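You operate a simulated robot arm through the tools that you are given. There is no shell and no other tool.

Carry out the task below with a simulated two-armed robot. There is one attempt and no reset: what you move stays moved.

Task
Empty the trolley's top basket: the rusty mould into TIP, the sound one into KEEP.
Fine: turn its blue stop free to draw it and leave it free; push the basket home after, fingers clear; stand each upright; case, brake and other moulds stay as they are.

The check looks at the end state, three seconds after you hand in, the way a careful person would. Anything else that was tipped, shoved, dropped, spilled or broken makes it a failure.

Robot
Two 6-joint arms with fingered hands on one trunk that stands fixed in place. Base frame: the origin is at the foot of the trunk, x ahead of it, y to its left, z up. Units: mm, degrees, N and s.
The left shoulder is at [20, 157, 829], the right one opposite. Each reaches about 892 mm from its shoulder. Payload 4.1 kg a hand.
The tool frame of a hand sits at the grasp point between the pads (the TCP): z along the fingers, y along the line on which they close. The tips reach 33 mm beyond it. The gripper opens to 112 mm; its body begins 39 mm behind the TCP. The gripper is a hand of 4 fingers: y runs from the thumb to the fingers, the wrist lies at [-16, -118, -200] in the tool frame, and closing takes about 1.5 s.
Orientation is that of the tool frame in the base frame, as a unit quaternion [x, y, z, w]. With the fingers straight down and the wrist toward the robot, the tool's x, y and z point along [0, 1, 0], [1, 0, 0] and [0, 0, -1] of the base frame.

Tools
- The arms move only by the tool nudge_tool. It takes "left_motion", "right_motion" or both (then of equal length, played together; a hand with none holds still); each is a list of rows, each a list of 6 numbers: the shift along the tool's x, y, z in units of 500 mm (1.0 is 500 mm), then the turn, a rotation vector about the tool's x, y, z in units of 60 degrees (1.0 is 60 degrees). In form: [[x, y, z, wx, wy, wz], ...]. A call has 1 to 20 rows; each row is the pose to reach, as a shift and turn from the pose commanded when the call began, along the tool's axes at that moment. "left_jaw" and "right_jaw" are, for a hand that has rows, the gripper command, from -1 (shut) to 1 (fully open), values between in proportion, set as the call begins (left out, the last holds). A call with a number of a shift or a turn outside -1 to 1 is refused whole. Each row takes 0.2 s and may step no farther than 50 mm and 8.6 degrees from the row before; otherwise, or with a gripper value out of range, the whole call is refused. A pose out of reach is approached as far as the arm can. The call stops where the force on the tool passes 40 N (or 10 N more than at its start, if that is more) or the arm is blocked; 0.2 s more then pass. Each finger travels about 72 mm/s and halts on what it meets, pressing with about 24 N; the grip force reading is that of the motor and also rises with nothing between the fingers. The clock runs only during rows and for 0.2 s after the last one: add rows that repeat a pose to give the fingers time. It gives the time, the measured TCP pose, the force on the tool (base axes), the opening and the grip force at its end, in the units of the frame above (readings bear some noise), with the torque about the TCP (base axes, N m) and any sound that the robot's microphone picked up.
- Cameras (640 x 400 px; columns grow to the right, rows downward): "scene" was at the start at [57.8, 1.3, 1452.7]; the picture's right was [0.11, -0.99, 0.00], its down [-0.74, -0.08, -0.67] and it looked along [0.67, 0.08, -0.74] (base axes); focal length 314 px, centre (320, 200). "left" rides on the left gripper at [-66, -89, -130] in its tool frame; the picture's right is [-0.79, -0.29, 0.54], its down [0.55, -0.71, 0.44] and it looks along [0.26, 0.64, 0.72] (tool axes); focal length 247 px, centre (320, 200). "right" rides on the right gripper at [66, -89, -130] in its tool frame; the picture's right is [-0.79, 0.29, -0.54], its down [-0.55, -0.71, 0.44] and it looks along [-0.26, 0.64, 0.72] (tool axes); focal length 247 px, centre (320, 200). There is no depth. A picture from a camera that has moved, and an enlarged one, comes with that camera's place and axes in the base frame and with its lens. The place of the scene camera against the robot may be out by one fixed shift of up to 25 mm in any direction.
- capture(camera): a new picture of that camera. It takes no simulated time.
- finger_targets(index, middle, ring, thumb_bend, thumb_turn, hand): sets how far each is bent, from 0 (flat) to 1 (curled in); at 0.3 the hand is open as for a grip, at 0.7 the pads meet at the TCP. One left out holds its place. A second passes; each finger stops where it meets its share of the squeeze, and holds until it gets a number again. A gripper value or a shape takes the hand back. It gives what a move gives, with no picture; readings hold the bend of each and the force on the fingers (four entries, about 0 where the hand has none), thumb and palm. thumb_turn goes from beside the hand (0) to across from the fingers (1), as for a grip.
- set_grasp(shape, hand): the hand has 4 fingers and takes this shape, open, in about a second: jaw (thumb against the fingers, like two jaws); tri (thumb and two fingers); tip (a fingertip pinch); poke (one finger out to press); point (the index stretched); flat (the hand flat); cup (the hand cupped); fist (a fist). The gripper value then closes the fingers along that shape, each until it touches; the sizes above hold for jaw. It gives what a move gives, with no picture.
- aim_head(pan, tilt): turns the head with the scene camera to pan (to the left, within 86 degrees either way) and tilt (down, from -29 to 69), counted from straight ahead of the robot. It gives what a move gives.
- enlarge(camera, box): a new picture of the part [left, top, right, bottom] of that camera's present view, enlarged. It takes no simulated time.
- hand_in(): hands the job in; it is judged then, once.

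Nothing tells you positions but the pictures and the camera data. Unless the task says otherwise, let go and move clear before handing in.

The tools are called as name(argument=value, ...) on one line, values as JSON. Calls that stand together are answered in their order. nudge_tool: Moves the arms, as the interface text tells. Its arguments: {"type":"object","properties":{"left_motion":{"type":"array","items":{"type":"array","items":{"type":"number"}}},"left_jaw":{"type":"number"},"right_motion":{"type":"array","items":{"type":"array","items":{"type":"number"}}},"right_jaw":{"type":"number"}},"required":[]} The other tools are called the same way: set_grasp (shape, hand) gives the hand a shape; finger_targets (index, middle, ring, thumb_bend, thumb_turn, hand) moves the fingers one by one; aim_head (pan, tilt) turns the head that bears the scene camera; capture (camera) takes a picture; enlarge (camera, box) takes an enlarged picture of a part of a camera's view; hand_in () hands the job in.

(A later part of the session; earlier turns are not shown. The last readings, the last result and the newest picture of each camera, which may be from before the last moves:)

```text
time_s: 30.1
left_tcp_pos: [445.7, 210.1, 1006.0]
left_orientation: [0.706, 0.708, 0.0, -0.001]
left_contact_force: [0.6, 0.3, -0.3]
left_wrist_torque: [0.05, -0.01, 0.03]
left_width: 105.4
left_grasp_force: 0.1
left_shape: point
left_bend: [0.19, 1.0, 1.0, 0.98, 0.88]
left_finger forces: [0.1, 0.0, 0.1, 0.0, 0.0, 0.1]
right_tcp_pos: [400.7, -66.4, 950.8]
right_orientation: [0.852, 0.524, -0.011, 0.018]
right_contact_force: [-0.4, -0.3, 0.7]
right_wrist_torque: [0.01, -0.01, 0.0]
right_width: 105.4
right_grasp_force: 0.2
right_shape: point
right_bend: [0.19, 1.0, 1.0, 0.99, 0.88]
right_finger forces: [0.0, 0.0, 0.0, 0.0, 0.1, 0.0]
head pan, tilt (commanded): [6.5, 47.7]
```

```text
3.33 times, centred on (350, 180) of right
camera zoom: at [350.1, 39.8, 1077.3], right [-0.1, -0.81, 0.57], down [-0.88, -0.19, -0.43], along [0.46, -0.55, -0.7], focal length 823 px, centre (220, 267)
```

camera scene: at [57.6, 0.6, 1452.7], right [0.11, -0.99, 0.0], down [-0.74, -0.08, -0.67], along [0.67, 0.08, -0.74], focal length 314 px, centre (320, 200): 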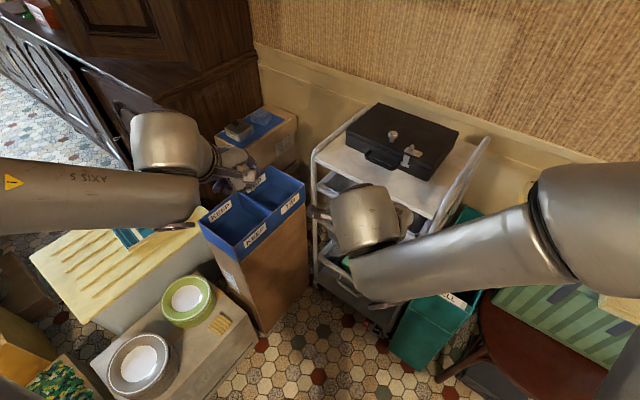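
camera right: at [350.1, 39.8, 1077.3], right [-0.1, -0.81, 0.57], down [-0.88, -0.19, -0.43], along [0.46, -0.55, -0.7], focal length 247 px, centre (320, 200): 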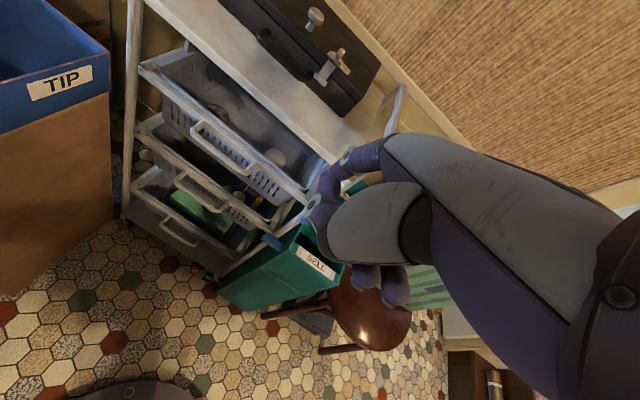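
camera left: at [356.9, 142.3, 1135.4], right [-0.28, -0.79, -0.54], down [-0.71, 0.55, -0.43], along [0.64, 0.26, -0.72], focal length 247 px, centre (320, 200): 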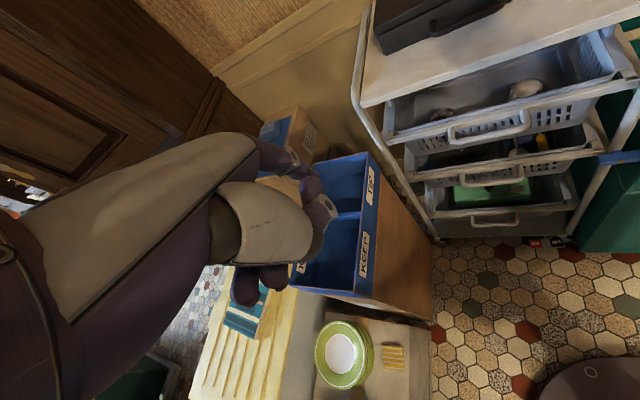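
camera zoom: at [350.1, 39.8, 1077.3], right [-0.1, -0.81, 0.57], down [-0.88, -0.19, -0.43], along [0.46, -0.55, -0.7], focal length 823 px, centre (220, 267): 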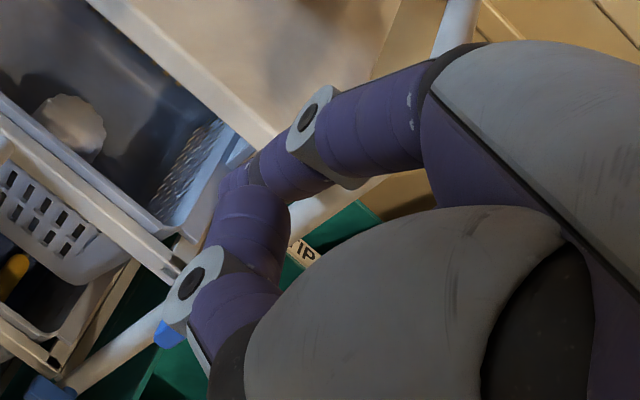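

The hand cameras agree on the bar centre at about (634, -39), z about 711, with the rail 37 mm behind it. I'll bring the right fingertip to just above the gap between bar and rail, then inspect.

nudge_tool(right_motion=[[0.04, 0.044, 0.054, 0, 0, 0], [0.08, 0.088, 0.107, 0, 0, 0], [0.12, 0.133, 0.161, 0, 0, 0], [0.16, 0.177, 0.215, 0, 0, 0], [0.2, 0.221, 0.268, 0, 0, 0], [0.2404, 0.2652, 0.3218, 0, 0, 0]])

enlarge(camera="left", box=[420, 60, 580, 180])

enlarge(camera="right", box=[240, 120, 400, 240])

enlarge(camera="scene", box=[310, 160, 430, 250])

```text
time_s: 31.5
left_tcp_pos: [445.1, 209.5, 1007.2]
left_orientation: [0.706, 0.708, 0.0, 0.0]
left_contact_force: [-0.2, 0.6, -0.4]
left_wrist_torque: [0.02, -0.02, -0.03]
left_width: 105.3
left_grasp_force: 0.0
left_shape: point
left_bend: [0.19, 1.0, 1.0, 0.98, 0.88]
left_finger forces: [0.1, 0.0, 0.1, 0.0, 0.0, 0.0]
right_tcp_pos: [574.2, -24.6, 787.4]
right_orientation: [0.851, 0.524, -0.01, 0.018]
right_contact_force: [0.2, 0.2, 0.4]
right_wrist_torque: [0.01, 0.0, -0.01]
right_width: 105.5
right_grasp_force: 0.2
right_shape: point
right_bend: [0.19, 1.0, 1.0, 0.99, 0.88]
right_finger forces: [0.1, 0.0, 0.1, 0.0, 0.0, 0.1]
head pan, tilt (commanded): [6.5, 47.7]
```

```text
3.33 times, centred on (500, 120) of left
camera zoom: at [356.7, 142.8, 1135.4], right [-0.28, -0.79, -0.54], down [-0.71, 0.55, -0.44], along [0.64, 0.26, -0.72], focal length 823 px, centre (-280, 467)
```

zoom: 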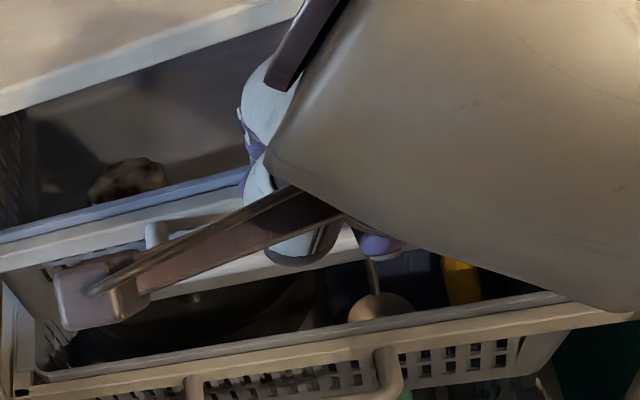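

```text
3.33 times, centred on (320, 180) of right
camera zoom: at [522.4, 81.0, 914.4], right [-0.1, -0.81, 0.57], down [-0.88, -0.19, -0.43], along [0.46, -0.55, -0.7], focal length 823 px, centre (320, 267)
```

zoom: 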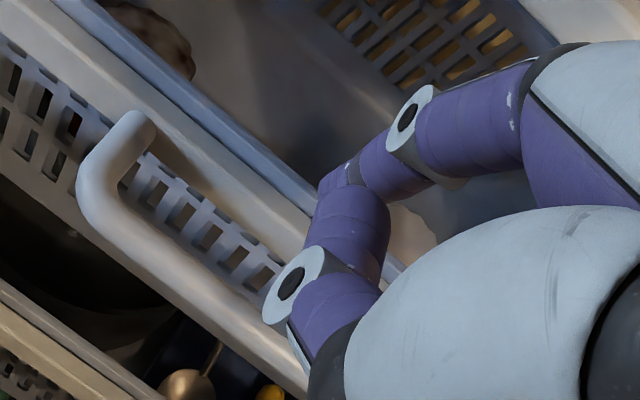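

```text
4.44 times, centred on (370, 205) of scene
camera zoom: at [57.4, 1.2, 1452.8], right [0.11, -0.99, 0.0], down [-0.74, -0.08, -0.67], along [0.67, 0.08, -0.74], focal length 1393 px, centre (98, 178)
```

zoom: 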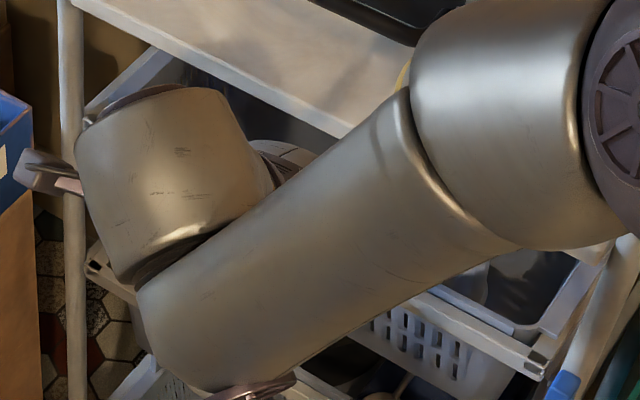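

The handle appears in the right camera exactly where predicted, and the fingertip is above the gap between bar and rail. I'll lower it in two stages, watching the force.

nudge_tool(right_motion=[[0.001, -0.001, 0.015, 0, 0, 0], [0.002, -0.002, 0.03, 0, 0, 0], [0.002, -0.003, 0.045, 0, 0, 0], [0.003, -0.004, 0.06, 0, 0, 0]])

enlarge(camera="right", box=[240, 120, 400, 240])

```text
time_s: 32.5
left_tcp_pos: [446.1, 210.3, 1005.0]
left_orientation: [0.705, 0.709, 0.0, -0.001]
left_contact_force: [0.2, -0.4, 1.4]
left_wrist_torque: [0.01, 0.01, 0.03]
left_width: 105.5
left_grasp_force: 0.1
left_shape: point
left_bend: [0.19, 1.0, 1.0, 0.98, 0.88]
left_finger forces: [0.1, 0.0, 0.1, 0.1, 0.0, 0.0]
right_tcp_pos: [572.2, -22.7, 757.9]
right_orientation: [0.852, 0.524, -0.011, 0.017]
right_contact_force: [-0.3, 0.1, 0.9]
right_wrist_torque: [0.03, -0.03, 0.01]
right_width: 105.4
right_grasp_force: 0.0
right_shape: point
right_bend: [0.19, 1.0, 1.0, 0.99, 0.88]
right_finger forces: [0.0, 0.0, 0.0, 0.0, 0.0, 0.0]
head pan, tilt (commanded): [6.5, 47.7]
```

```text
3.33 times, centred on (320, 180) of right
camera zoom: at [521.5, 82.1, 884.5], right [-0.1, -0.81, 0.57], down [-0.88, -0.19, -0.43], along [0.46, -0.55, -0.7], focal length 823 px, centre (320, 267)
```

zoom: 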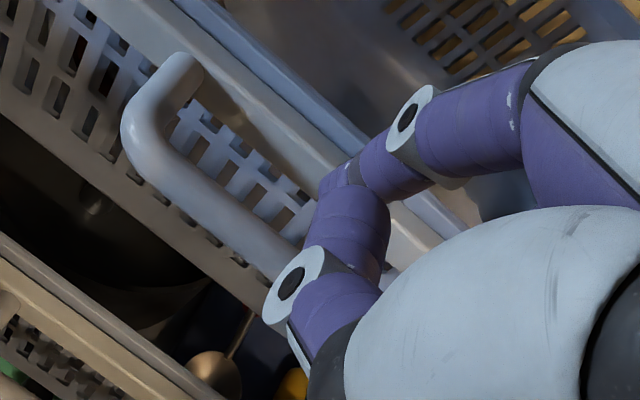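

No contact so far, so the finger is entering the gap. I'll lower it the rest of the way.

nudge_tool(right_motion=[[0.001, 0, 0.015, 0, 0, 0], [0.001, 0, 0.03, 0, 0, 0], [0.002, 0, 0.046, 0, 0, 0]])

enlarge(camera="right", box=[240, 120, 400, 240])

```text
time_s: 33.3
left_tcp_pos: [445.0, 209.9, 1005.7]
left_orientation: [0.706, 0.708, 0.0, 0.0]
left_contact_force: [0.4, -1.0, 0.4]
left_wrist_torque: [-0.05, 0.02, 0.02]
left_width: 105.7
left_grasp_force: 0.0
left_shape: point
left_bend: [0.19, 1.0, 1.0, 0.98, 0.88]
left_finger forces: [0.0, 0.0, 0.0, 0.0, 0.1, 0.0]
right_tcp_pos: [572.3, -22.3, 734.1]
right_orientation: [0.852, 0.524, -0.011, 0.017]
right_contact_force: [-0.3, -0.6, 0.0]
right_wrist_torque: [0.0, 0.01, 0.0]
right_width: 0.0
right_grasp_force: 0.0
right_shape: point
right_bend: [0.19, 1.0, 1.0, 0.99, 0.88]
right_finger forces: [0.1, 0.0, 0.1, 0.1, 0.0, 0.0]
head pan, tilt (commanded): [6.5, 47.7]
```

```text
3.33 times, centred on (320, 180) of right
camera zoom: at [521.9, 82.1, 861.7], right [-0.1, -0.81, 0.57], down [-0.88, -0.19, -0.43], along [0.46, -0.55, -0.7], focal length 823 px, centre (320, 267)
```

zoom: 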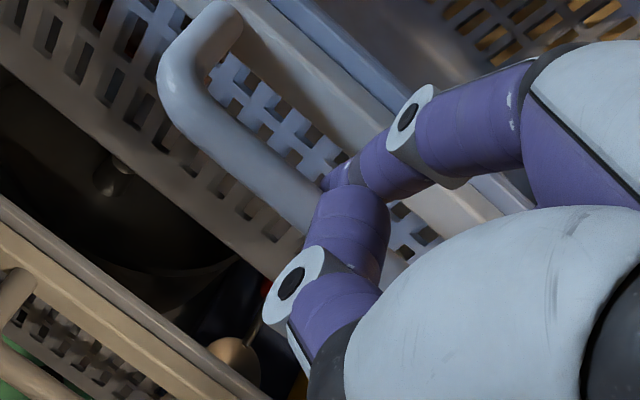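

The finger is behind the bar with no contact elsewhere. I'll start pulling straight out along the trolley's depth direction.

nudge_tool(right_motion=[[0.0012, -0.016, -0.0004, 0, 0, 0], [0.0024, -0.032, -0.0007, 0, 0, 0], [0.0037, -0.048, -0.001, 0, 0, 0], [0.0049, -0.064, -0.0014, 0, 0, 0], [0.0061, -0.08, -0.0018, 0, 0, 0]])

enlarge(camera="right", box=[200, 60, 400, 220])

enlarge(camera="left", box=[360, 20, 640, 200])

```text
time_s: 34.5
left_tcp_pos: [444.7, 209.7, 1005.6]
left_orientation: [0.706, 0.709, 0.0, -0.001]
left_contact_force: [0.1, 0.2, 0.8]
left_wrist_torque: [-0.03, -0.03, 0.03]
left_width: 105.7
left_grasp_force: 0.0
left_shape: point
left_bend: [0.19, 1.0, 1.0, 0.98, 0.88]
left_finger forces: [0.0, 0.0, 0.0, 0.0, 0.1, 0.0]
right_tcp_pos: [538.9, -0.6, 736.0]
right_orientation: [0.851, 0.524, -0.011, 0.016]
right_contact_force: [0.7, -0.9, 1.5]
right_wrist_torque: [0.0, -0.02, -0.02]
right_width: 0.2
right_grasp_force: 0.0
right_shape: point
right_bend: [0.19, 1.0, 1.0, 0.99, 0.88]
right_finger forces: [0.4, 0.0, 0.0, 0.0, 0.0, 0.1]
head pan, tilt (commanded): [6.5, 47.7]
```

```text
2.50 times, centred on (300, 140) of right
camera zoom: at [487.6, 103.1, 862.4], right [-0.1, -0.81, 0.57], down [-0.88, -0.19, -0.43], along [0.46, -0.55, -0.7], focal length 617 px, centre (370, 350)
```

zoom: 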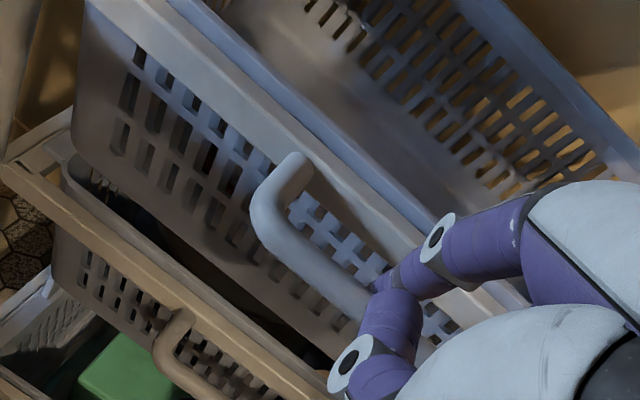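

```text
2.22 times, centred on (500, 110) of left
camera zoom: at [357.1, 142.9, 1135.2], right [-0.28, -0.79, -0.54], down [-0.71, 0.55, -0.43], along [0.64, 0.26, -0.72], focal length 549 px, centre (-80, 400)
```

zoom: 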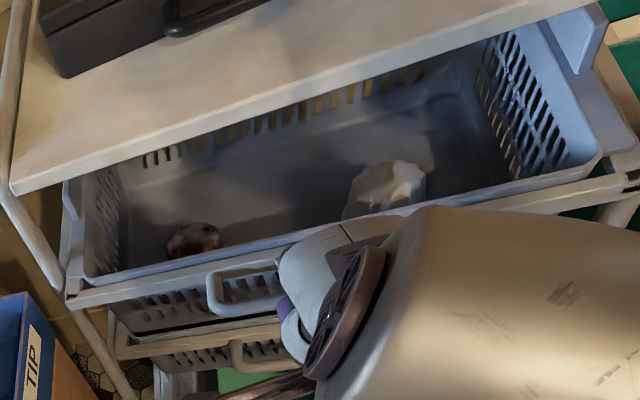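

The basket slides out easily, with under 1 N on the finger. I'll pull about 60 mm more and look at how far it may safely come.

nudge_tool(right_motion=[[0.0018, -0.024, -0.0005, 0, 0, 0], [0.0037, -0.048, -0.001, 0, 0, 0], [0.0055, -0.072, -0.0016, 0, 0, 0], [0.0073, -0.096, -0.0021, 0, 0, 0], [0.0092, -0.12, -0.0026, 0, 0, 0]])

capture(camera="left")

capture(camera="right")

capture(camera="scene")

```text
time_s: 35.7
left_tcp_pos: [446.0, 209.6, 1007.1]
left_orientation: [0.706, 0.709, -0.001, -0.001]
left_contact_force: [-0.2, -0.7, -0.7]
left_wrist_torque: [0.01, 0.02, -0.01]
left_width: 105.4
left_grasp_force: 0.1
left_shape: point
left_bend: [0.19, 1.0, 1.0, 0.98, 0.88]
left_finger forces: [0.0, 0.0, 0.0, 0.1, 0.0, 0.0]
right_tcp_pos: [487.6, 30.5, 736.5]
right_orientation: [0.851, 0.525, -0.012, 0.017]
right_contact_force: [0.6, -0.7, 1.4]
right_wrist_torque: [-0.03, 0.01, -0.04]
right_width: 0.1
right_grasp_force: 0.1
right_shape: point
right_bend: [0.19, 1.0, 1.0, 0.99, 0.88]
right_finger forces: [0.3, 0.1, 0.0, 0.1, 0.0, 0.0]
head pan, tilt (commanded): [6.5, 47.7]
```

```text
taken
camera left: at [357.1, 142.9, 1135.2], right [-0.28, -0.79, -0.54], down [-0.71, 0.55, -0.43], along [0.64, 0.26, -0.72], focal length 247 px, centre (320, 200)
```

left: 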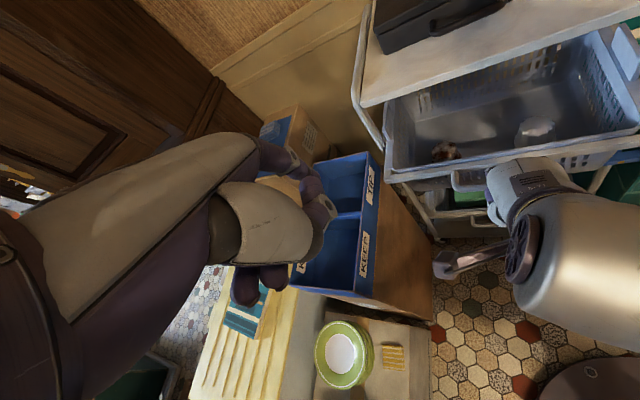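

```text
taken
camera right: at [436.2, 134.4, 862.1], right [-0.1, -0.81, 0.57], down [-0.88, -0.19, -0.43], along [0.46, -0.55, -0.7], focal length 247 px, centre (320, 200)
```

right: 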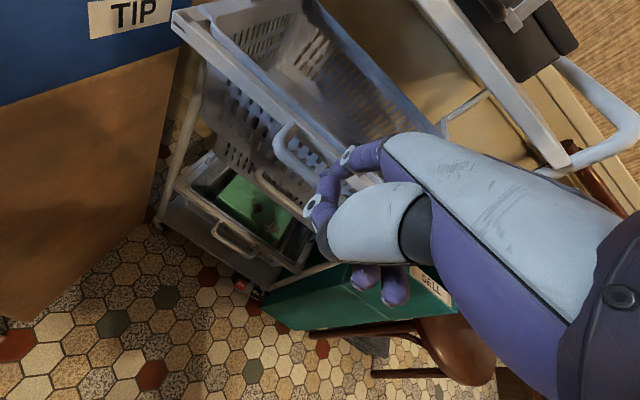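

```text
taken
camera scene: at [57.9, 1.2, 1452.7], right [0.11, -0.99, 0.0], down [-0.74, -0.08, -0.67], along [0.67, 0.08, -0.74], focal length 314 px, centre (320, 200)
```

scene: 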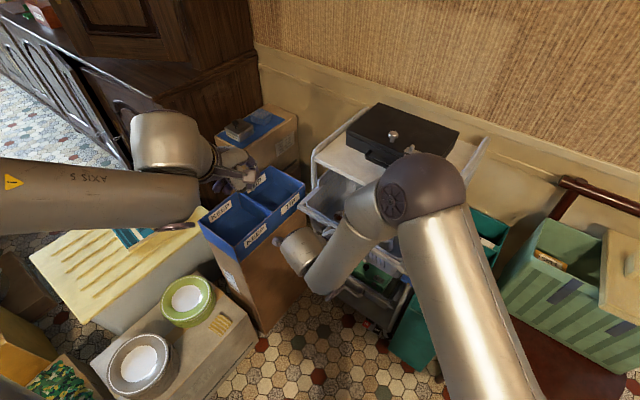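

The basket is out by about 90 mm and the moulds are still standing. I'll check the clearance to the blue box on the left and the basket's depth before drawing further.

enlarge(camera="left", box=[330, 20, 640, 220])

enlarge(camera="right", box=[140, 0, 440, 200])

enlarge(camera="scene", box=[280, 130, 440, 250])

```text
2.00 times, centred on (485, 120) of left
camera zoom: at [357.1, 142.9, 1135.2], right [-0.28, -0.79, -0.54], down [-0.71, 0.55, -0.43], along [0.64, 0.26, -0.72], focal length 494 px, centre (-10, 360)
```

zoom: 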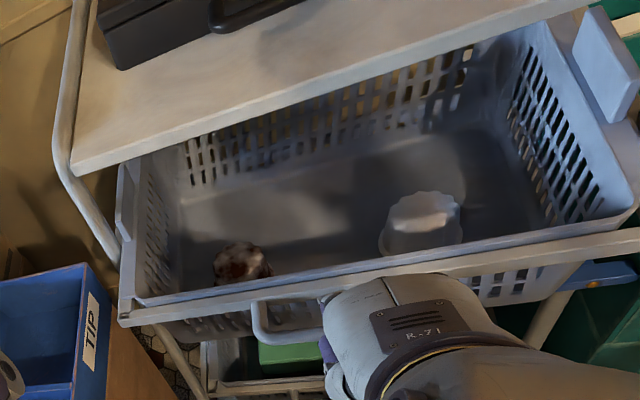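

```text
2.00 times, centred on (290, 100) of right
camera zoom: at [436.2, 134.4, 862.1], right [-0.1, -0.81, 0.57], down [-0.88, -0.19, -0.43], along [0.46, -0.55, -0.7], focal length 494 px, centre (380, 400)
```

zoom: 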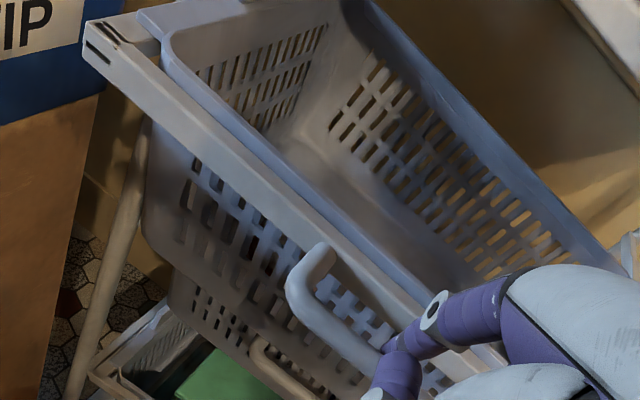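

```text
3.33 times, centred on (360, 190) of scene
camera zoom: at [57.9, 1.2, 1452.7], right [0.11, -0.99, 0.0], down [-0.74, -0.08, -0.67], along [0.67, 0.08, -0.74], focal length 1045 px, centre (187, 233)
```

zoom: 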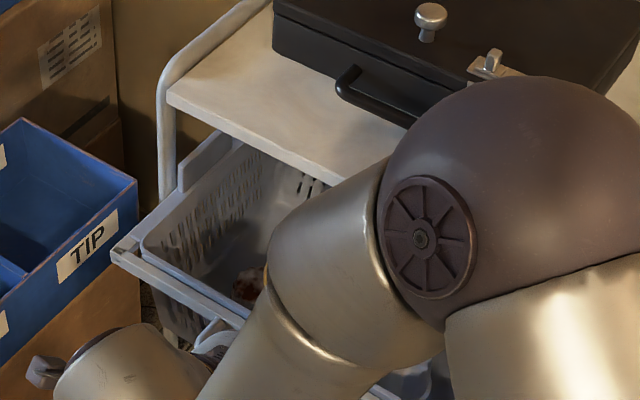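

The basket is about 250 mm deep and both moulds stand near its front, about 100 mm behind the rail. I'll draw it further so the hand can lift them clear of the shelf edge, watching for any resistance.

nudge_tool(right_motion=[[0.0018, -0.024, -0.0005, 0, 0, 0], [0.0037, -0.048, -0.001, 0, 0, 0], [0.0055, -0.072, -0.0016, 0, 0, 0], [0.0073, -0.096, -0.0021, 0, 0, 0]])

nudge_tool(right_motion=[[0.0012, -0.016, -0.0004, 0, 0, 0], [0.0024, -0.032, -0.0007, 0, 0, 0], [0.0037, -0.048, -0.001, 0, 0, 0], [0.0049, -0.064, -0.0014, 0, 0, 0], [0.0055, -0.072, -0.0016, 0, 0, 0]])

enlarge(camera="left", box=[330, 20, 640, 220])

capture(camera="right")

capture(camera="scene")

```text
time_s: 36.7
left_tcp_pos: [446.6, 211.0, 1006.1]
left_orientation: [0.706, 0.708, -0.001, 0.0]
left_contact_force: [0.3, -0.6, -0.3]
left_wrist_torque: [-0.01, 0.05, 0.02]
left_width: 105.7
left_grasp_force: 0.1
left_shape: point
left_bend: [0.19, 1.0, 1.0, 0.98, 0.88]
left_finger forces: [0.0, 0.0, 0.0, 0.1, 0.0, 0.0]
right_tcp_pos: [446.2, 54.5, 735.6]
right_orientation: [0.851, 0.525, -0.01, 0.017]
right_contact_force: [0.6, -0.1, -0.2]
right_wrist_torque: [-0.02, -0.02, 0.02]
right_width: 0.0
right_grasp_force: 0.1
right_shape: point
right_bend: [0.19, 1.0, 1.0, 0.99, 0.88]
right_finger forces: [0.0, 0.1, 0.0, 0.0, 0.0, 0.0]
head pan, tilt (commanded): [6.5, 47.7]
```

```text
time_s: 37.9
left_tcp_pos: [445.7, 209.4, 1005.4]
left_orientation: [0.706, 0.708, 0.0, -0.001]
left_contact_force: [0.1, 0.5, -0.1]
left_wrist_torque: [-0.02, 0.01, 0.02]
left_width: 105.3
left_grasp_force: 0.0
left_shape: point
left_bend: [0.19, 1.0, 1.0, 0.98, 0.88]
left_finger forces: [0.0, 0.1, 0.0, 0.1, 0.0, 0.1]
right_tcp_pos: [415.4, 73.7, 735.2]
right_orientation: [0.852, 0.523, -0.012, 0.017]
right_contact_force: [0.8, 0.6, 1.2]
right_wrist_torque: [-0.03, 0.0, -0.02]
right_width: 0.0
right_grasp_force: 0.1
right_shape: point
right_bend: [0.19, 1.0, 1.0, 0.99, 0.88]
right_finger forces: [0.8, 0.0, 0.0, 0.0, 0.0, 0.0]
head pan, tilt (commanded): [6.5, 47.7]
```

```text
2.00 times, centred on (485, 120) of left
camera zoom: at [357.1, 142.9, 1135.2], right [-0.28, -0.79, -0.54], down [-0.71, 0.55, -0.43], along [0.64, 0.26, -0.72], focal length 494 px, centre (-10, 360)
```

zoom: 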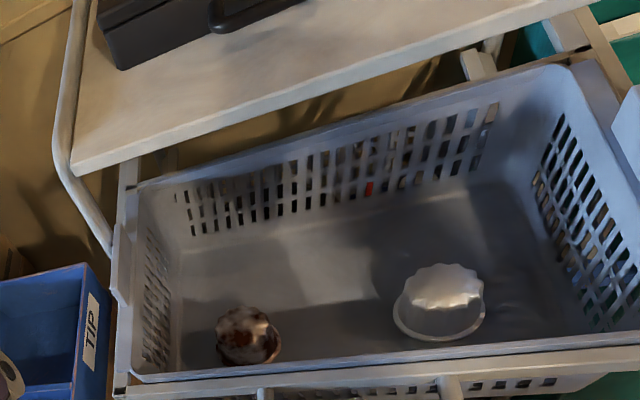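

```text
taken
camera right: at [364.4, 178.0, 862.2], right [-0.1, -0.81, 0.57], down [-0.88, -0.19, -0.43], along [0.46, -0.55, -0.7], focal length 247 px, centre (320, 200)
```

right: 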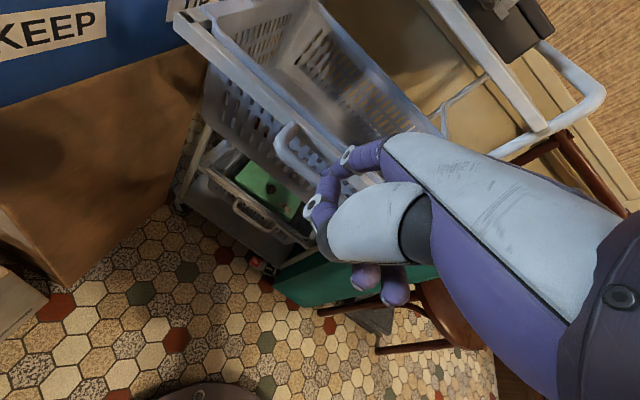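

```text
taken
camera scene: at [57.8, 1.2, 1452.7], right [0.11, -0.99, 0.0], down [-0.74, -0.08, -0.67], along [0.67, 0.08, -0.74], focal length 314 px, centre (320, 200)
```

scene: 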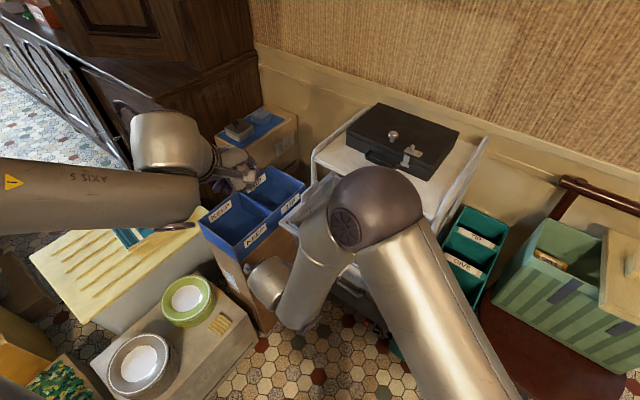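

The basket is drawn about 184 mm, level and still on its rails, with both moulds upright: the rusty one at left, and the clean pale one with a flange at right. I won't draw it further. I'll unhook the finger by easing it forward a few millimetres, lift it out, and move the right arm up and away.

nudge_tool(right_motion=[[-0.0005, 0.008, 0, 0, 0, 0], [-0.0005, 0.008, -0.03, 0, 0, 0], [-0.0005, 0.008, -0.07, 0, 0, 0], [0, 0.008, -0.13, 0, 0, 0], [0, 0.008, -0.2, 0, 0, 0], [0, 0.008, -0.28, 0, 0, 0], [0, 0.008, -0.36, 0, 0, 0]])

capture(camera="left")

capture(camera="right")

```text
time_s: 39.5
left_tcp_pos: [447.0, 209.5, 1007.1]
left_orientation: [0.705, 0.709, 0.0, -0.001]
left_contact_force: [-0.8, 0.3, 0.5]
left_wrist_torque: [-0.03, -0.03, 0.01]
left_width: 105.7
left_grasp_force: 0.1
left_shape: point
left_bend: [0.19, 1.0, 1.0, 0.98, 0.88]
left_finger forces: [0.0, 0.0, 0.1, 0.0, 0.0, 0.0]
right_tcp_pos: [419.8, 78.3, 914.8]
right_orientation: [0.851, 0.525, -0.012, 0.018]
right_contact_force: [1.3, -0.4, -0.2]
right_wrist_torque: [-0.02, 0.03, 0.01]
right_width: 0.0
right_grasp_force: 0.0
right_shape: point
right_bend: [0.19, 1.0, 1.0, 0.99, 0.88]
right_finger forces: [0.1, 0.0, 0.0, 0.0, 0.1, 0.1]
head pan, tilt (commanded): [6.5, 47.7]
```

```text
taken
camera left: at [357.2, 143.0, 1135.2], right [-0.28, -0.79, -0.54], down [-0.71, 0.55, -0.43], along [0.64, 0.26, -0.72], focal length 247 px, centre (320, 200)
```

left: 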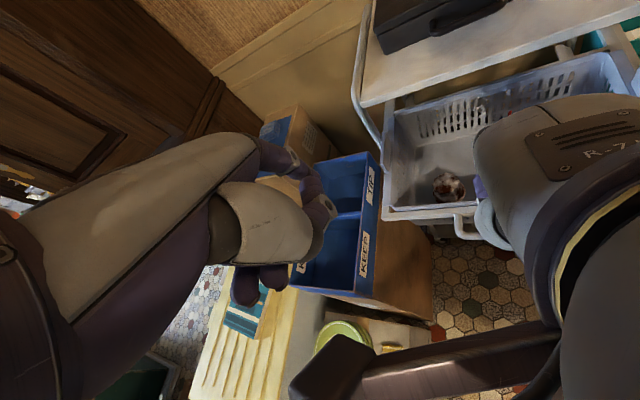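

```text
taken
camera right: at [369.1, 183.1, 1041.7], right [-0.1, -0.81, 0.57], down [-0.88, -0.19, -0.43], along [0.46, -0.55, -0.7], focal length 247 px, centre (320, 200)
```

right: 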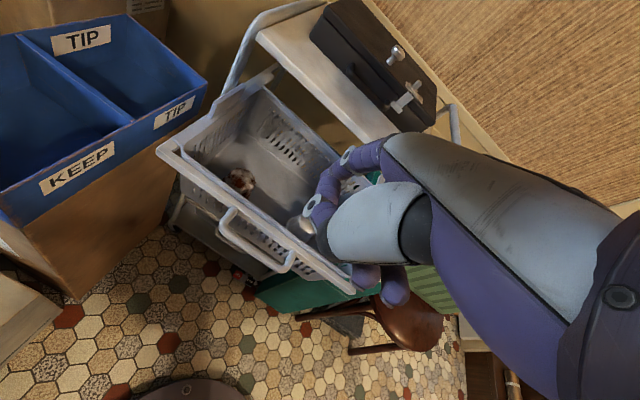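

A good view from the right camera here. I'll measure the moulds, the basket and the blue box from both hand cameras.

enlarge(camera="right", box=[150, 80, 350, 240])

enlarge(camera="left", box=[370, 100, 530, 240])

enlarge(camera="right", box=[0, 0, 220, 200])

enlarge(camera="left", box=[270, 130, 410, 320])

```text
2.50 times, centred on (250, 160) of right
camera zoom: at [369.1, 183.1, 1041.7], right [-0.1, -0.81, 0.57], down [-0.88, -0.19, -0.43], along [0.46, -0.55, -0.7], focal length 617 px, centre (495, 300)
```

zoom: 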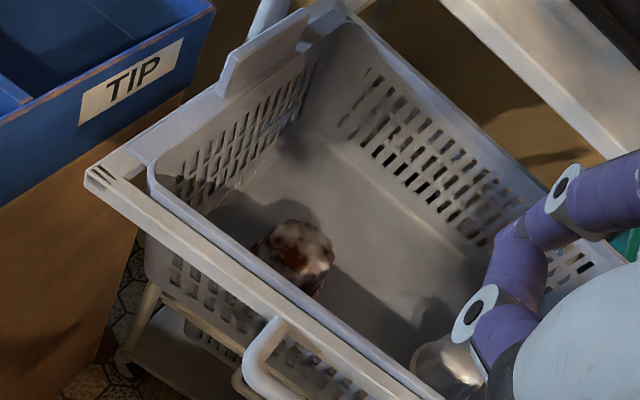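

```text
2.86 times, centred on (450, 170) of left
camera zoom: at [357.2, 143.0, 1135.2], right [-0.28, -0.79, -0.54], down [-0.71, 0.55, -0.43], along [0.64, 0.26, -0.72], focal length 706 px, centre (-51, 286)
```

zoom: 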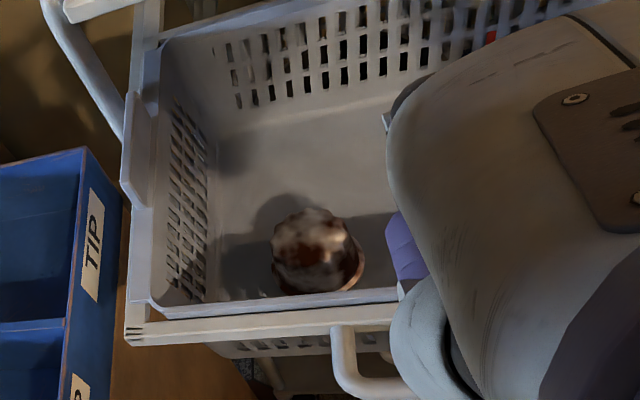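

```text
2.00 times, centred on (110, 100) of right
camera zoom: at [369.1, 183.1, 1041.7], right [-0.1, -0.81, 0.57], down [-0.88, -0.19, -0.43], along [0.46, -0.55, -0.7], focal length 494 px, centre (740, 400)
```

zoom: 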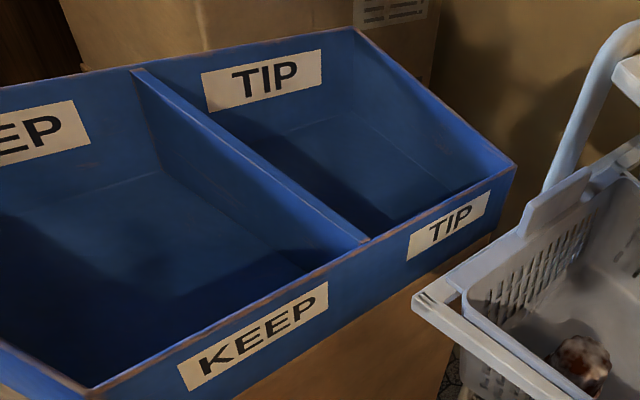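

```text
2.11 times, centred on (340, 225) of left
camera zoom: at [357.2, 143.0, 1135.2], right [-0.28, -0.79, -0.54], down [-0.71, 0.55, -0.43], along [0.64, 0.26, -0.72], focal length 520 px, centre (278, 147)
```

zoom: 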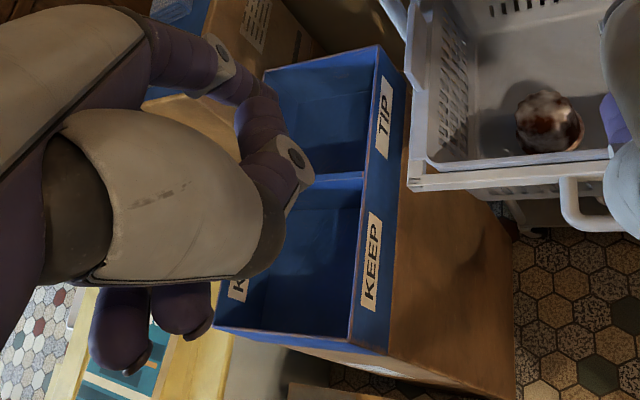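

The blue box's rim is at z about 729 and its floor about 646, with the TIP centre near (726, 247) and the KEEP centre near (599, 321). I'll park the right arm back on the right, where its camera also gives a second view of the moulds.

nudge_tool(right_motion=[[-0.068, 0.025, -0.03, 0, 0, -0.06], [-0.137, 0.051, -0.06, 0, 0, -0.12], [-0.206, 0.076, -0.09, 0, 0, -0.19], [-0.275, 0.102, -0.12, 0, 0, -0.25], [-0.343, 0.128, -0.15, 0, 0, -0.31], [-0.412, 0.153, -0.18, 0, 0, -0.38], [-0.481, 0.178, -0.21, 0, 0, -0.44]])

nudge_tool(right_motion=[[-0.08, 0, 0, 0, 0, 0], [-0.16, 0, 0, 0, 0, 0], [-0.24, 0, 0, 0, 0, 0]])

capture(camera="right")

capture(camera="left")

capture(camera="scene")

```text
time_s: 41.1
left_tcp_pos: [446.1, 209.5, 1006.4]
left_orientation: [0.706, 0.708, -0.001, -0.002]
left_contact_force: [1.1, 0.7, -0.6]
left_wrist_torque: [-0.03, 0.03, 0.02]
left_width: 105.4
left_grasp_force: 0.0
left_shape: point
left_bend: [0.19, 1.0, 1.0, 0.98, 0.88]
left_finger forces: [0.0, 0.1, 0.1, 0.0, 0.1, 0.0]
right_tcp_pos: [389.6, -172.2, 1031.5]
right_orientation: [0.708, 0.706, -0.015, 0.015]
right_contact_force: [1.1, 0.1, -1.1]
right_wrist_torque: [-0.03, 0.0, 0.01]
right_width: 0.1
right_grasp_force: 0.1
right_shape: point
right_bend: [0.19, 1.0, 1.0, 0.99, 0.88]
right_finger forces: [0.0, 0.0, 0.0, 0.0, 0.0, 0.0]
head pan, tilt (commanded): [6.5, 47.7]
```

```text
time_s: 41.9
left_tcp_pos: [445.2, 209.8, 1006.4]
left_orientation: [0.706, 0.708, -0.001, -0.001]
left_contact_force: [0.6, 0.9, -0.1]
left_wrist_torque: [0.02, -0.02, 0.0]
left_width: 105.6
left_grasp_force: 0.1
left_shape: point
left_bend: [0.19, 1.0, 1.0, 0.98, 0.88]
left_finger forces: [0.0, 0.1, 0.0, 0.1, 0.1, 0.1]
right_tcp_pos: [391.0, -292.4, 1037.3]
right_orientation: [0.71, 0.704, -0.015, 0.014]
right_contact_force: [-0.1, -0.5, 0.3]
right_wrist_torque: [-0.02, 0.0, -0.01]
right_width: 0.5
right_grasp_force: 0.1
right_shape: point
right_bend: [0.19, 1.0, 1.0, 0.99, 0.88]
right_finger forces: [0.0, 0.0, 0.1, 0.0, 0.1, 0.0]
head pan, tilt (commanded): [6.5, 47.7]
```

```text
taken
camera right: at [299.6, -219.7, 1164.5], right [0.28, -0.77, 0.57], down [-0.71, -0.57, -0.41], along [0.64, -0.29, -0.71], focal length 247 px, centre (320, 200)
```

right: 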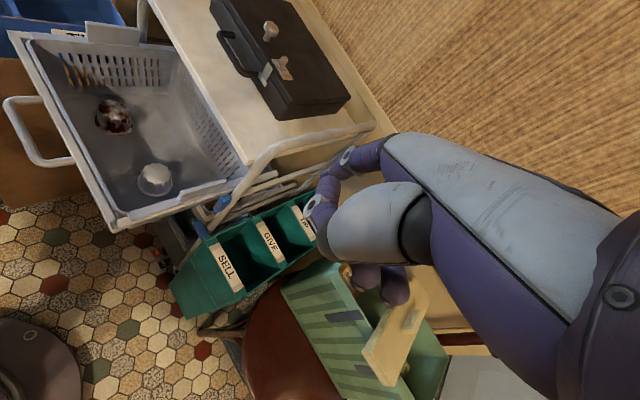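

```text
taken
camera left: at [357.1, 143.1, 1135.2], right [-0.28, -0.79, -0.54], down [-0.71, 0.55, -0.43], along [0.64, 0.26, -0.72], focal length 247 px, centre (320, 200)
```

left: 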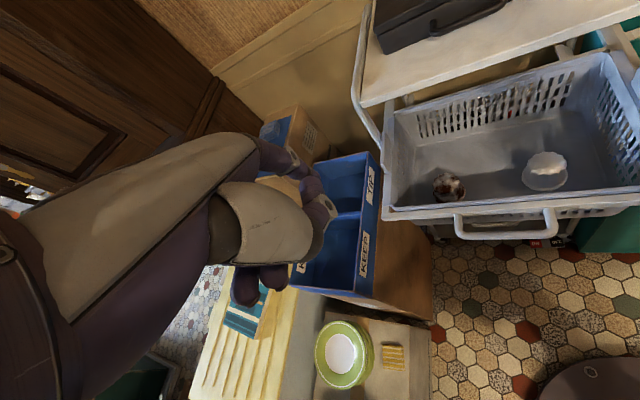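

```text
taken
camera scene: at [57.9, 1.5, 1452.7], right [0.11, -0.99, 0.0], down [-0.74, -0.08, -0.67], along [0.67, 0.08, -0.74], focal length 314 px, centre (320, 200)
```

scene: 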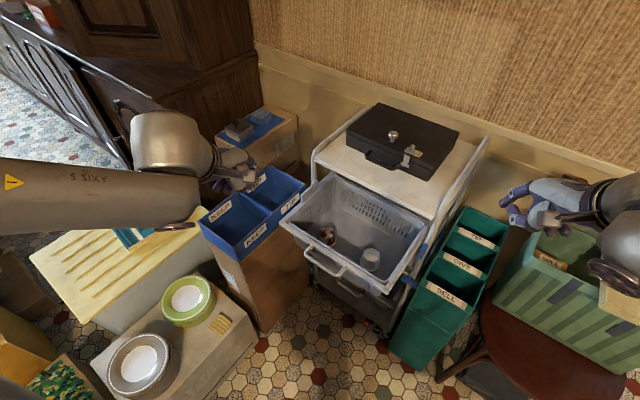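

Now both moulds are in clear view of all three cameras. I'll enlarge each view to fix their positions and shapes.

enlarge(camera="right", box=[80, 80, 200, 220])

enlarge(camera="left", box=[420, 130, 600, 230])

enlarge(camera="scene", box=[300, 210, 400, 290])

```text
2.86 times, centred on (140, 150) of right
camera zoom: at [299.6, -219.7, 1164.5], right [0.28, -0.77, 0.57], down [-0.71, -0.57, -0.41], along [0.64, -0.29, -0.71], focal length 706 px, centre (834, 343)
```

zoom: 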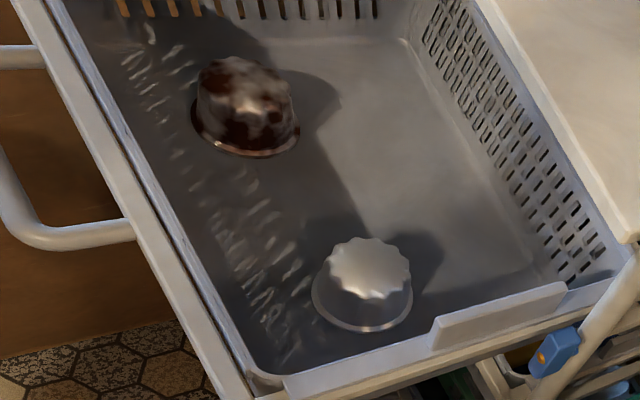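

```text
3.56 times, centred on (510, 180) of left
camera zoom: at [357.1, 143.1, 1135.2], right [-0.28, -0.79, -0.54], down [-0.71, 0.55, -0.43], along [0.64, 0.26, -0.72], focal length 878 px, centre (-356, 271)
```

zoom: 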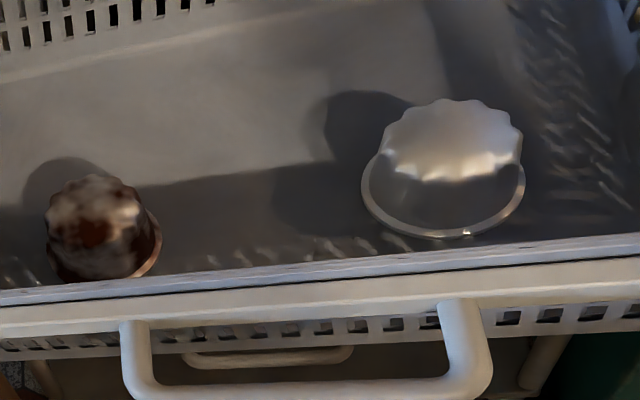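

```text
5.00 times, centred on (350, 250) of scene
camera zoom: at [57.9, 1.5, 1452.7], right [0.11, -0.99, 0.0], down [-0.74, -0.08, -0.67], along [0.67, 0.08, -0.74], focal length 1568 px, centre (170, -50)
```

zoom: 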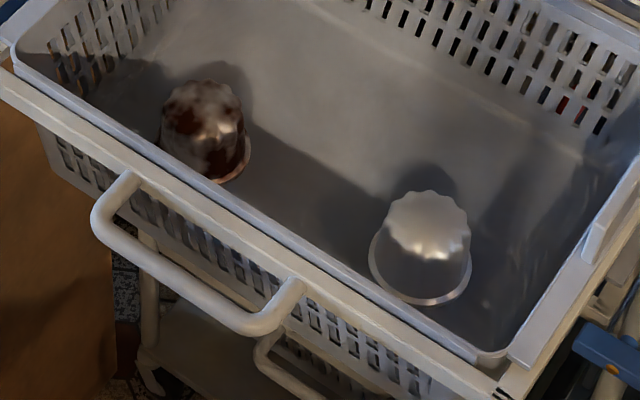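

Both moulds are fluted domes standing on their flanges: the rusty one centred near (627, 53), the sound one near (558, -86), with tops at about z 651, floor about 609, and domes about 67 mm across. The left hand will do the picking; I'll open it to jaw and test reaching above the rusty mould with the hand turned diagonally, since the mould stands close to the front wall.

set_grasp(shape="jaw", hand="left")

nudge_tool(left_motion=[[-0.03, 0.038, 0.015, 0, 0, 0.125], [-0.06, 0.077, 0.03, 0, 0, 0.25], [-0.09, 0.115, 0.045, 0, 0, 0.375], [-0.12, 0.153, 0.06, 0, 0, 0.5], [-0.15, 0.192, 0.075, 0, 0, 0.625], [-0.18, 0.23, 0.092, 0, 0, 0.75]])

```text
time_s: 42.8
left_tcp_pos: [445.6, 210.4, 1006.1]
left_orientation: [0.706, 0.708, -0.001, -0.001]
left_contact_force: [-0.1, -0.4, -0.1]
left_wrist_torque: [0.05, -0.01, -0.03]
left_width: 111.4
left_grasp_force: 0.0
left_shape: jaw
left_bend: [0.3, 0.3, 0.3, 0.3, 0.97]
left_finger forces: [0.0, 0.1, 0.0, 0.1, 0.1, 0.1]
right_tcp_pos: [389.1, -291.3, 1037.1]
right_orientation: [0.71, 0.704, -0.015, 0.015]
right_contact_force: [-0.4, 0.0, 0.2]
right_wrist_torque: [0.0, 0.01, 0.01]
right_width: 0.2
right_grasp_force: 0.0
right_shape: point
right_bend: [0.19, 1.0, 1.0, 0.99, 0.88]
right_finger forces: [0.0, 0.0, 0.0, 0.0, 0.0, 0.1]
head pan, tilt (commanded): [6.5, 47.7]
```

```text
time_s: 44.2
left_tcp_pos: [561.4, 120.2, 959.6]
left_orientation: [0.923, 0.385, -0.001, 0.0]
left_contact_force: [-0.3, 0.4, 0.3]
left_wrist_torque: [-0.01, -0.04, -0.01]
left_width: 111.9
left_grasp_force: 0.0
left_shape: jaw
left_bend: [0.3, 0.3, 0.3, 0.3, 0.97]
left_finger forces: [0.0, 0.1, 0.1, 0.0, 0.0, 0.0]
right_tcp_pos: [388.9, -289.9, 1036.4]
right_orientation: [0.71, 0.704, -0.015, 0.014]
right_contact_force: [0.3, 0.6, -0.1]
right_wrist_torque: [0.0, 0.02, -0.02]
right_width: 0.0
right_grasp_force: 0.0
right_shape: point
right_bend: [0.19, 1.0, 1.0, 0.99, 0.88]
right_finger forces: [0.1, 0.0, 0.1, 0.0, 0.0, 0.1]
head pan, tilt (commanded): [6.5, 47.7]
```

That pose is comfortable. I'll continue to above the rusty mould with the hand turned to about -76°.

nudge_tool(left_motion=[[0, 0.038, 0.03, 0, 0, 0.104], [-0.001, 0.075, 0.062, 0, 0, 0.208], [-0.002, 0.113, 0.094, 0, 0, 0.312], [-0.003, 0.15, 0.126, 0, 0, 0.416], [-0.003, 0.188, 0.159, 0, 0, 0.52]])

capture(camera="left")

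capture(camera="right")

capture(camera="scene")

```text
time_s: 45.4
left_tcp_pos: [627.7, 53.3, 880.2]
left_orientation: [0.993, 0.121, 0.0, 0.001]
left_contact_force: [-1.3, 0.8, -0.6]
left_wrist_torque: [-0.01, -0.04, -0.02]
left_width: 111.6
left_grasp_force: 0.1
left_shape: jaw
left_bend: [0.3, 0.3, 0.3, 0.3, 0.97]
left_finger forces: [0.0, 0.0, 0.1, 0.1, 0.0, 0.0]
right_tcp_pos: [388.4, -291.1, 1036.4]
right_orientation: [0.71, 0.704, -0.015, 0.014]
right_contact_force: [-0.9, 0.3, 0.3]
right_wrist_torque: [-0.04, -0.02, -0.02]
right_width: 0.0
right_grasp_force: 0.1
right_shape: point
right_bend: [0.19, 1.0, 1.0, 0.99, 0.88]
right_finger forces: [0.1, 0.0, 0.0, 0.0, 0.0, 0.1]
head pan, tilt (commanded): [6.5, 47.7]
```

```text
taken
camera left: at [541.9, 122.9, 1009.0], right [-0.84, 0.09, -0.54], down [0.36, 0.82, -0.44], along [0.41, -0.56, -0.72], focal length 247 px, centre (320, 200)
```

left: 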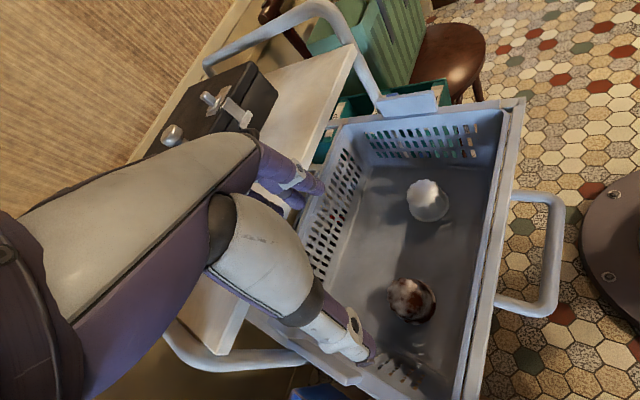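

```text
taken
camera right: at [299.4, -219.1, 1164.5], right [0.28, -0.77, 0.57], down [-0.71, -0.57, -0.41], along [0.64, -0.29, -0.71], focal length 247 px, centre (320, 200)
```

right: 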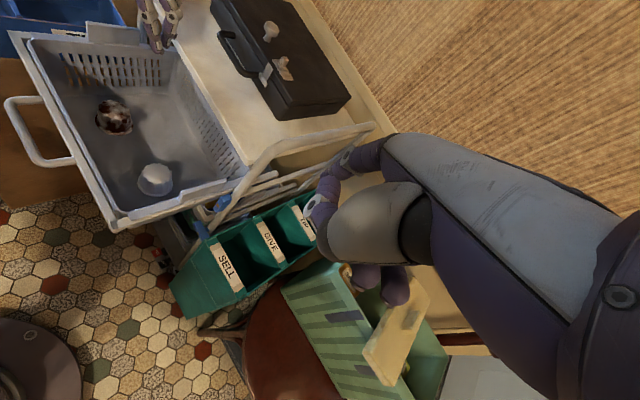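

```text
taken
camera scene: at [57.4, 1.5, 1452.7], right [0.11, -0.99, 0.0], down [-0.74, -0.08, -0.67], along [0.67, 0.08, -0.74], focal length 314 px, centre (320, 200)
```

scene: 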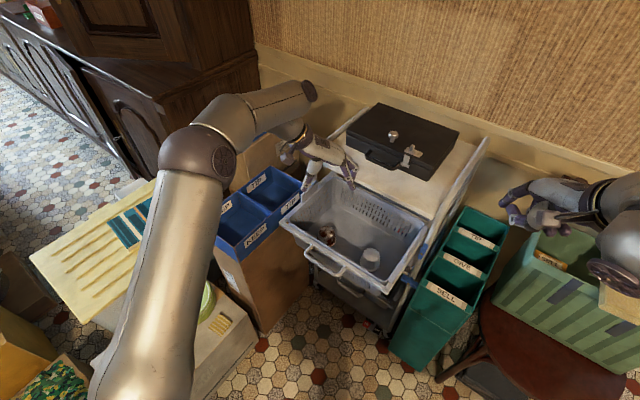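

Reached with no trouble. I'll measure the moulds from this new left-camera position.

enlarge(camera="left", box=[350, 160, 510, 340])

enlarge(camera="left", box=[250, 240, 500, 400])

```text
2.22 times, centred on (430, 250) of left
camera zoom: at [541.9, 122.9, 1009.0], right [-0.84, 0.09, -0.54], down [0.36, 0.82, -0.44], along [0.41, -0.56, -0.72], focal length 549 px, centre (76, 89)
```

zoom: 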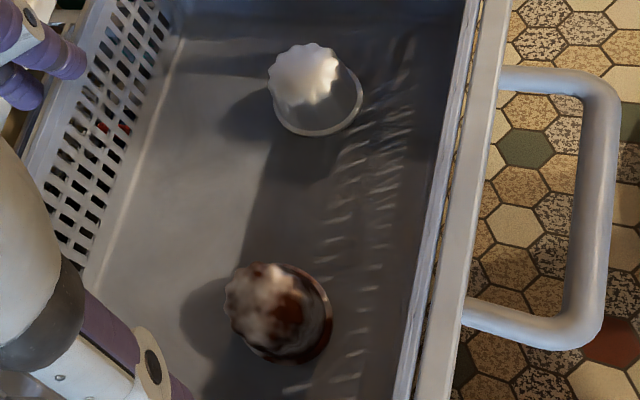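

```text
2.50 times, centred on (375, 320) of left
camera zoom: at [541.9, 122.9, 1009.0], right [-0.84, 0.09, -0.54], down [0.36, 0.82, -0.44], along [0.41, -0.56, -0.72], focal length 617 px, centre (182, -100)
```

zoom: 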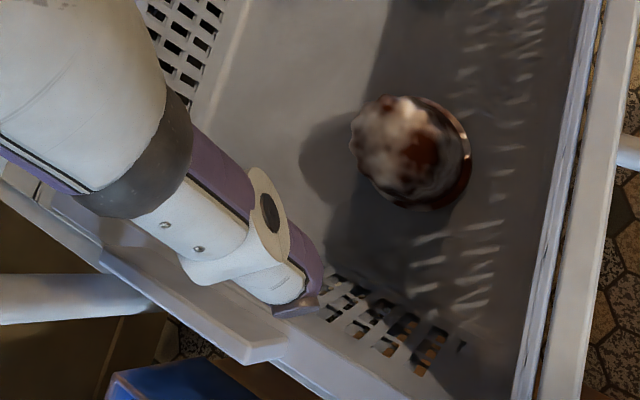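

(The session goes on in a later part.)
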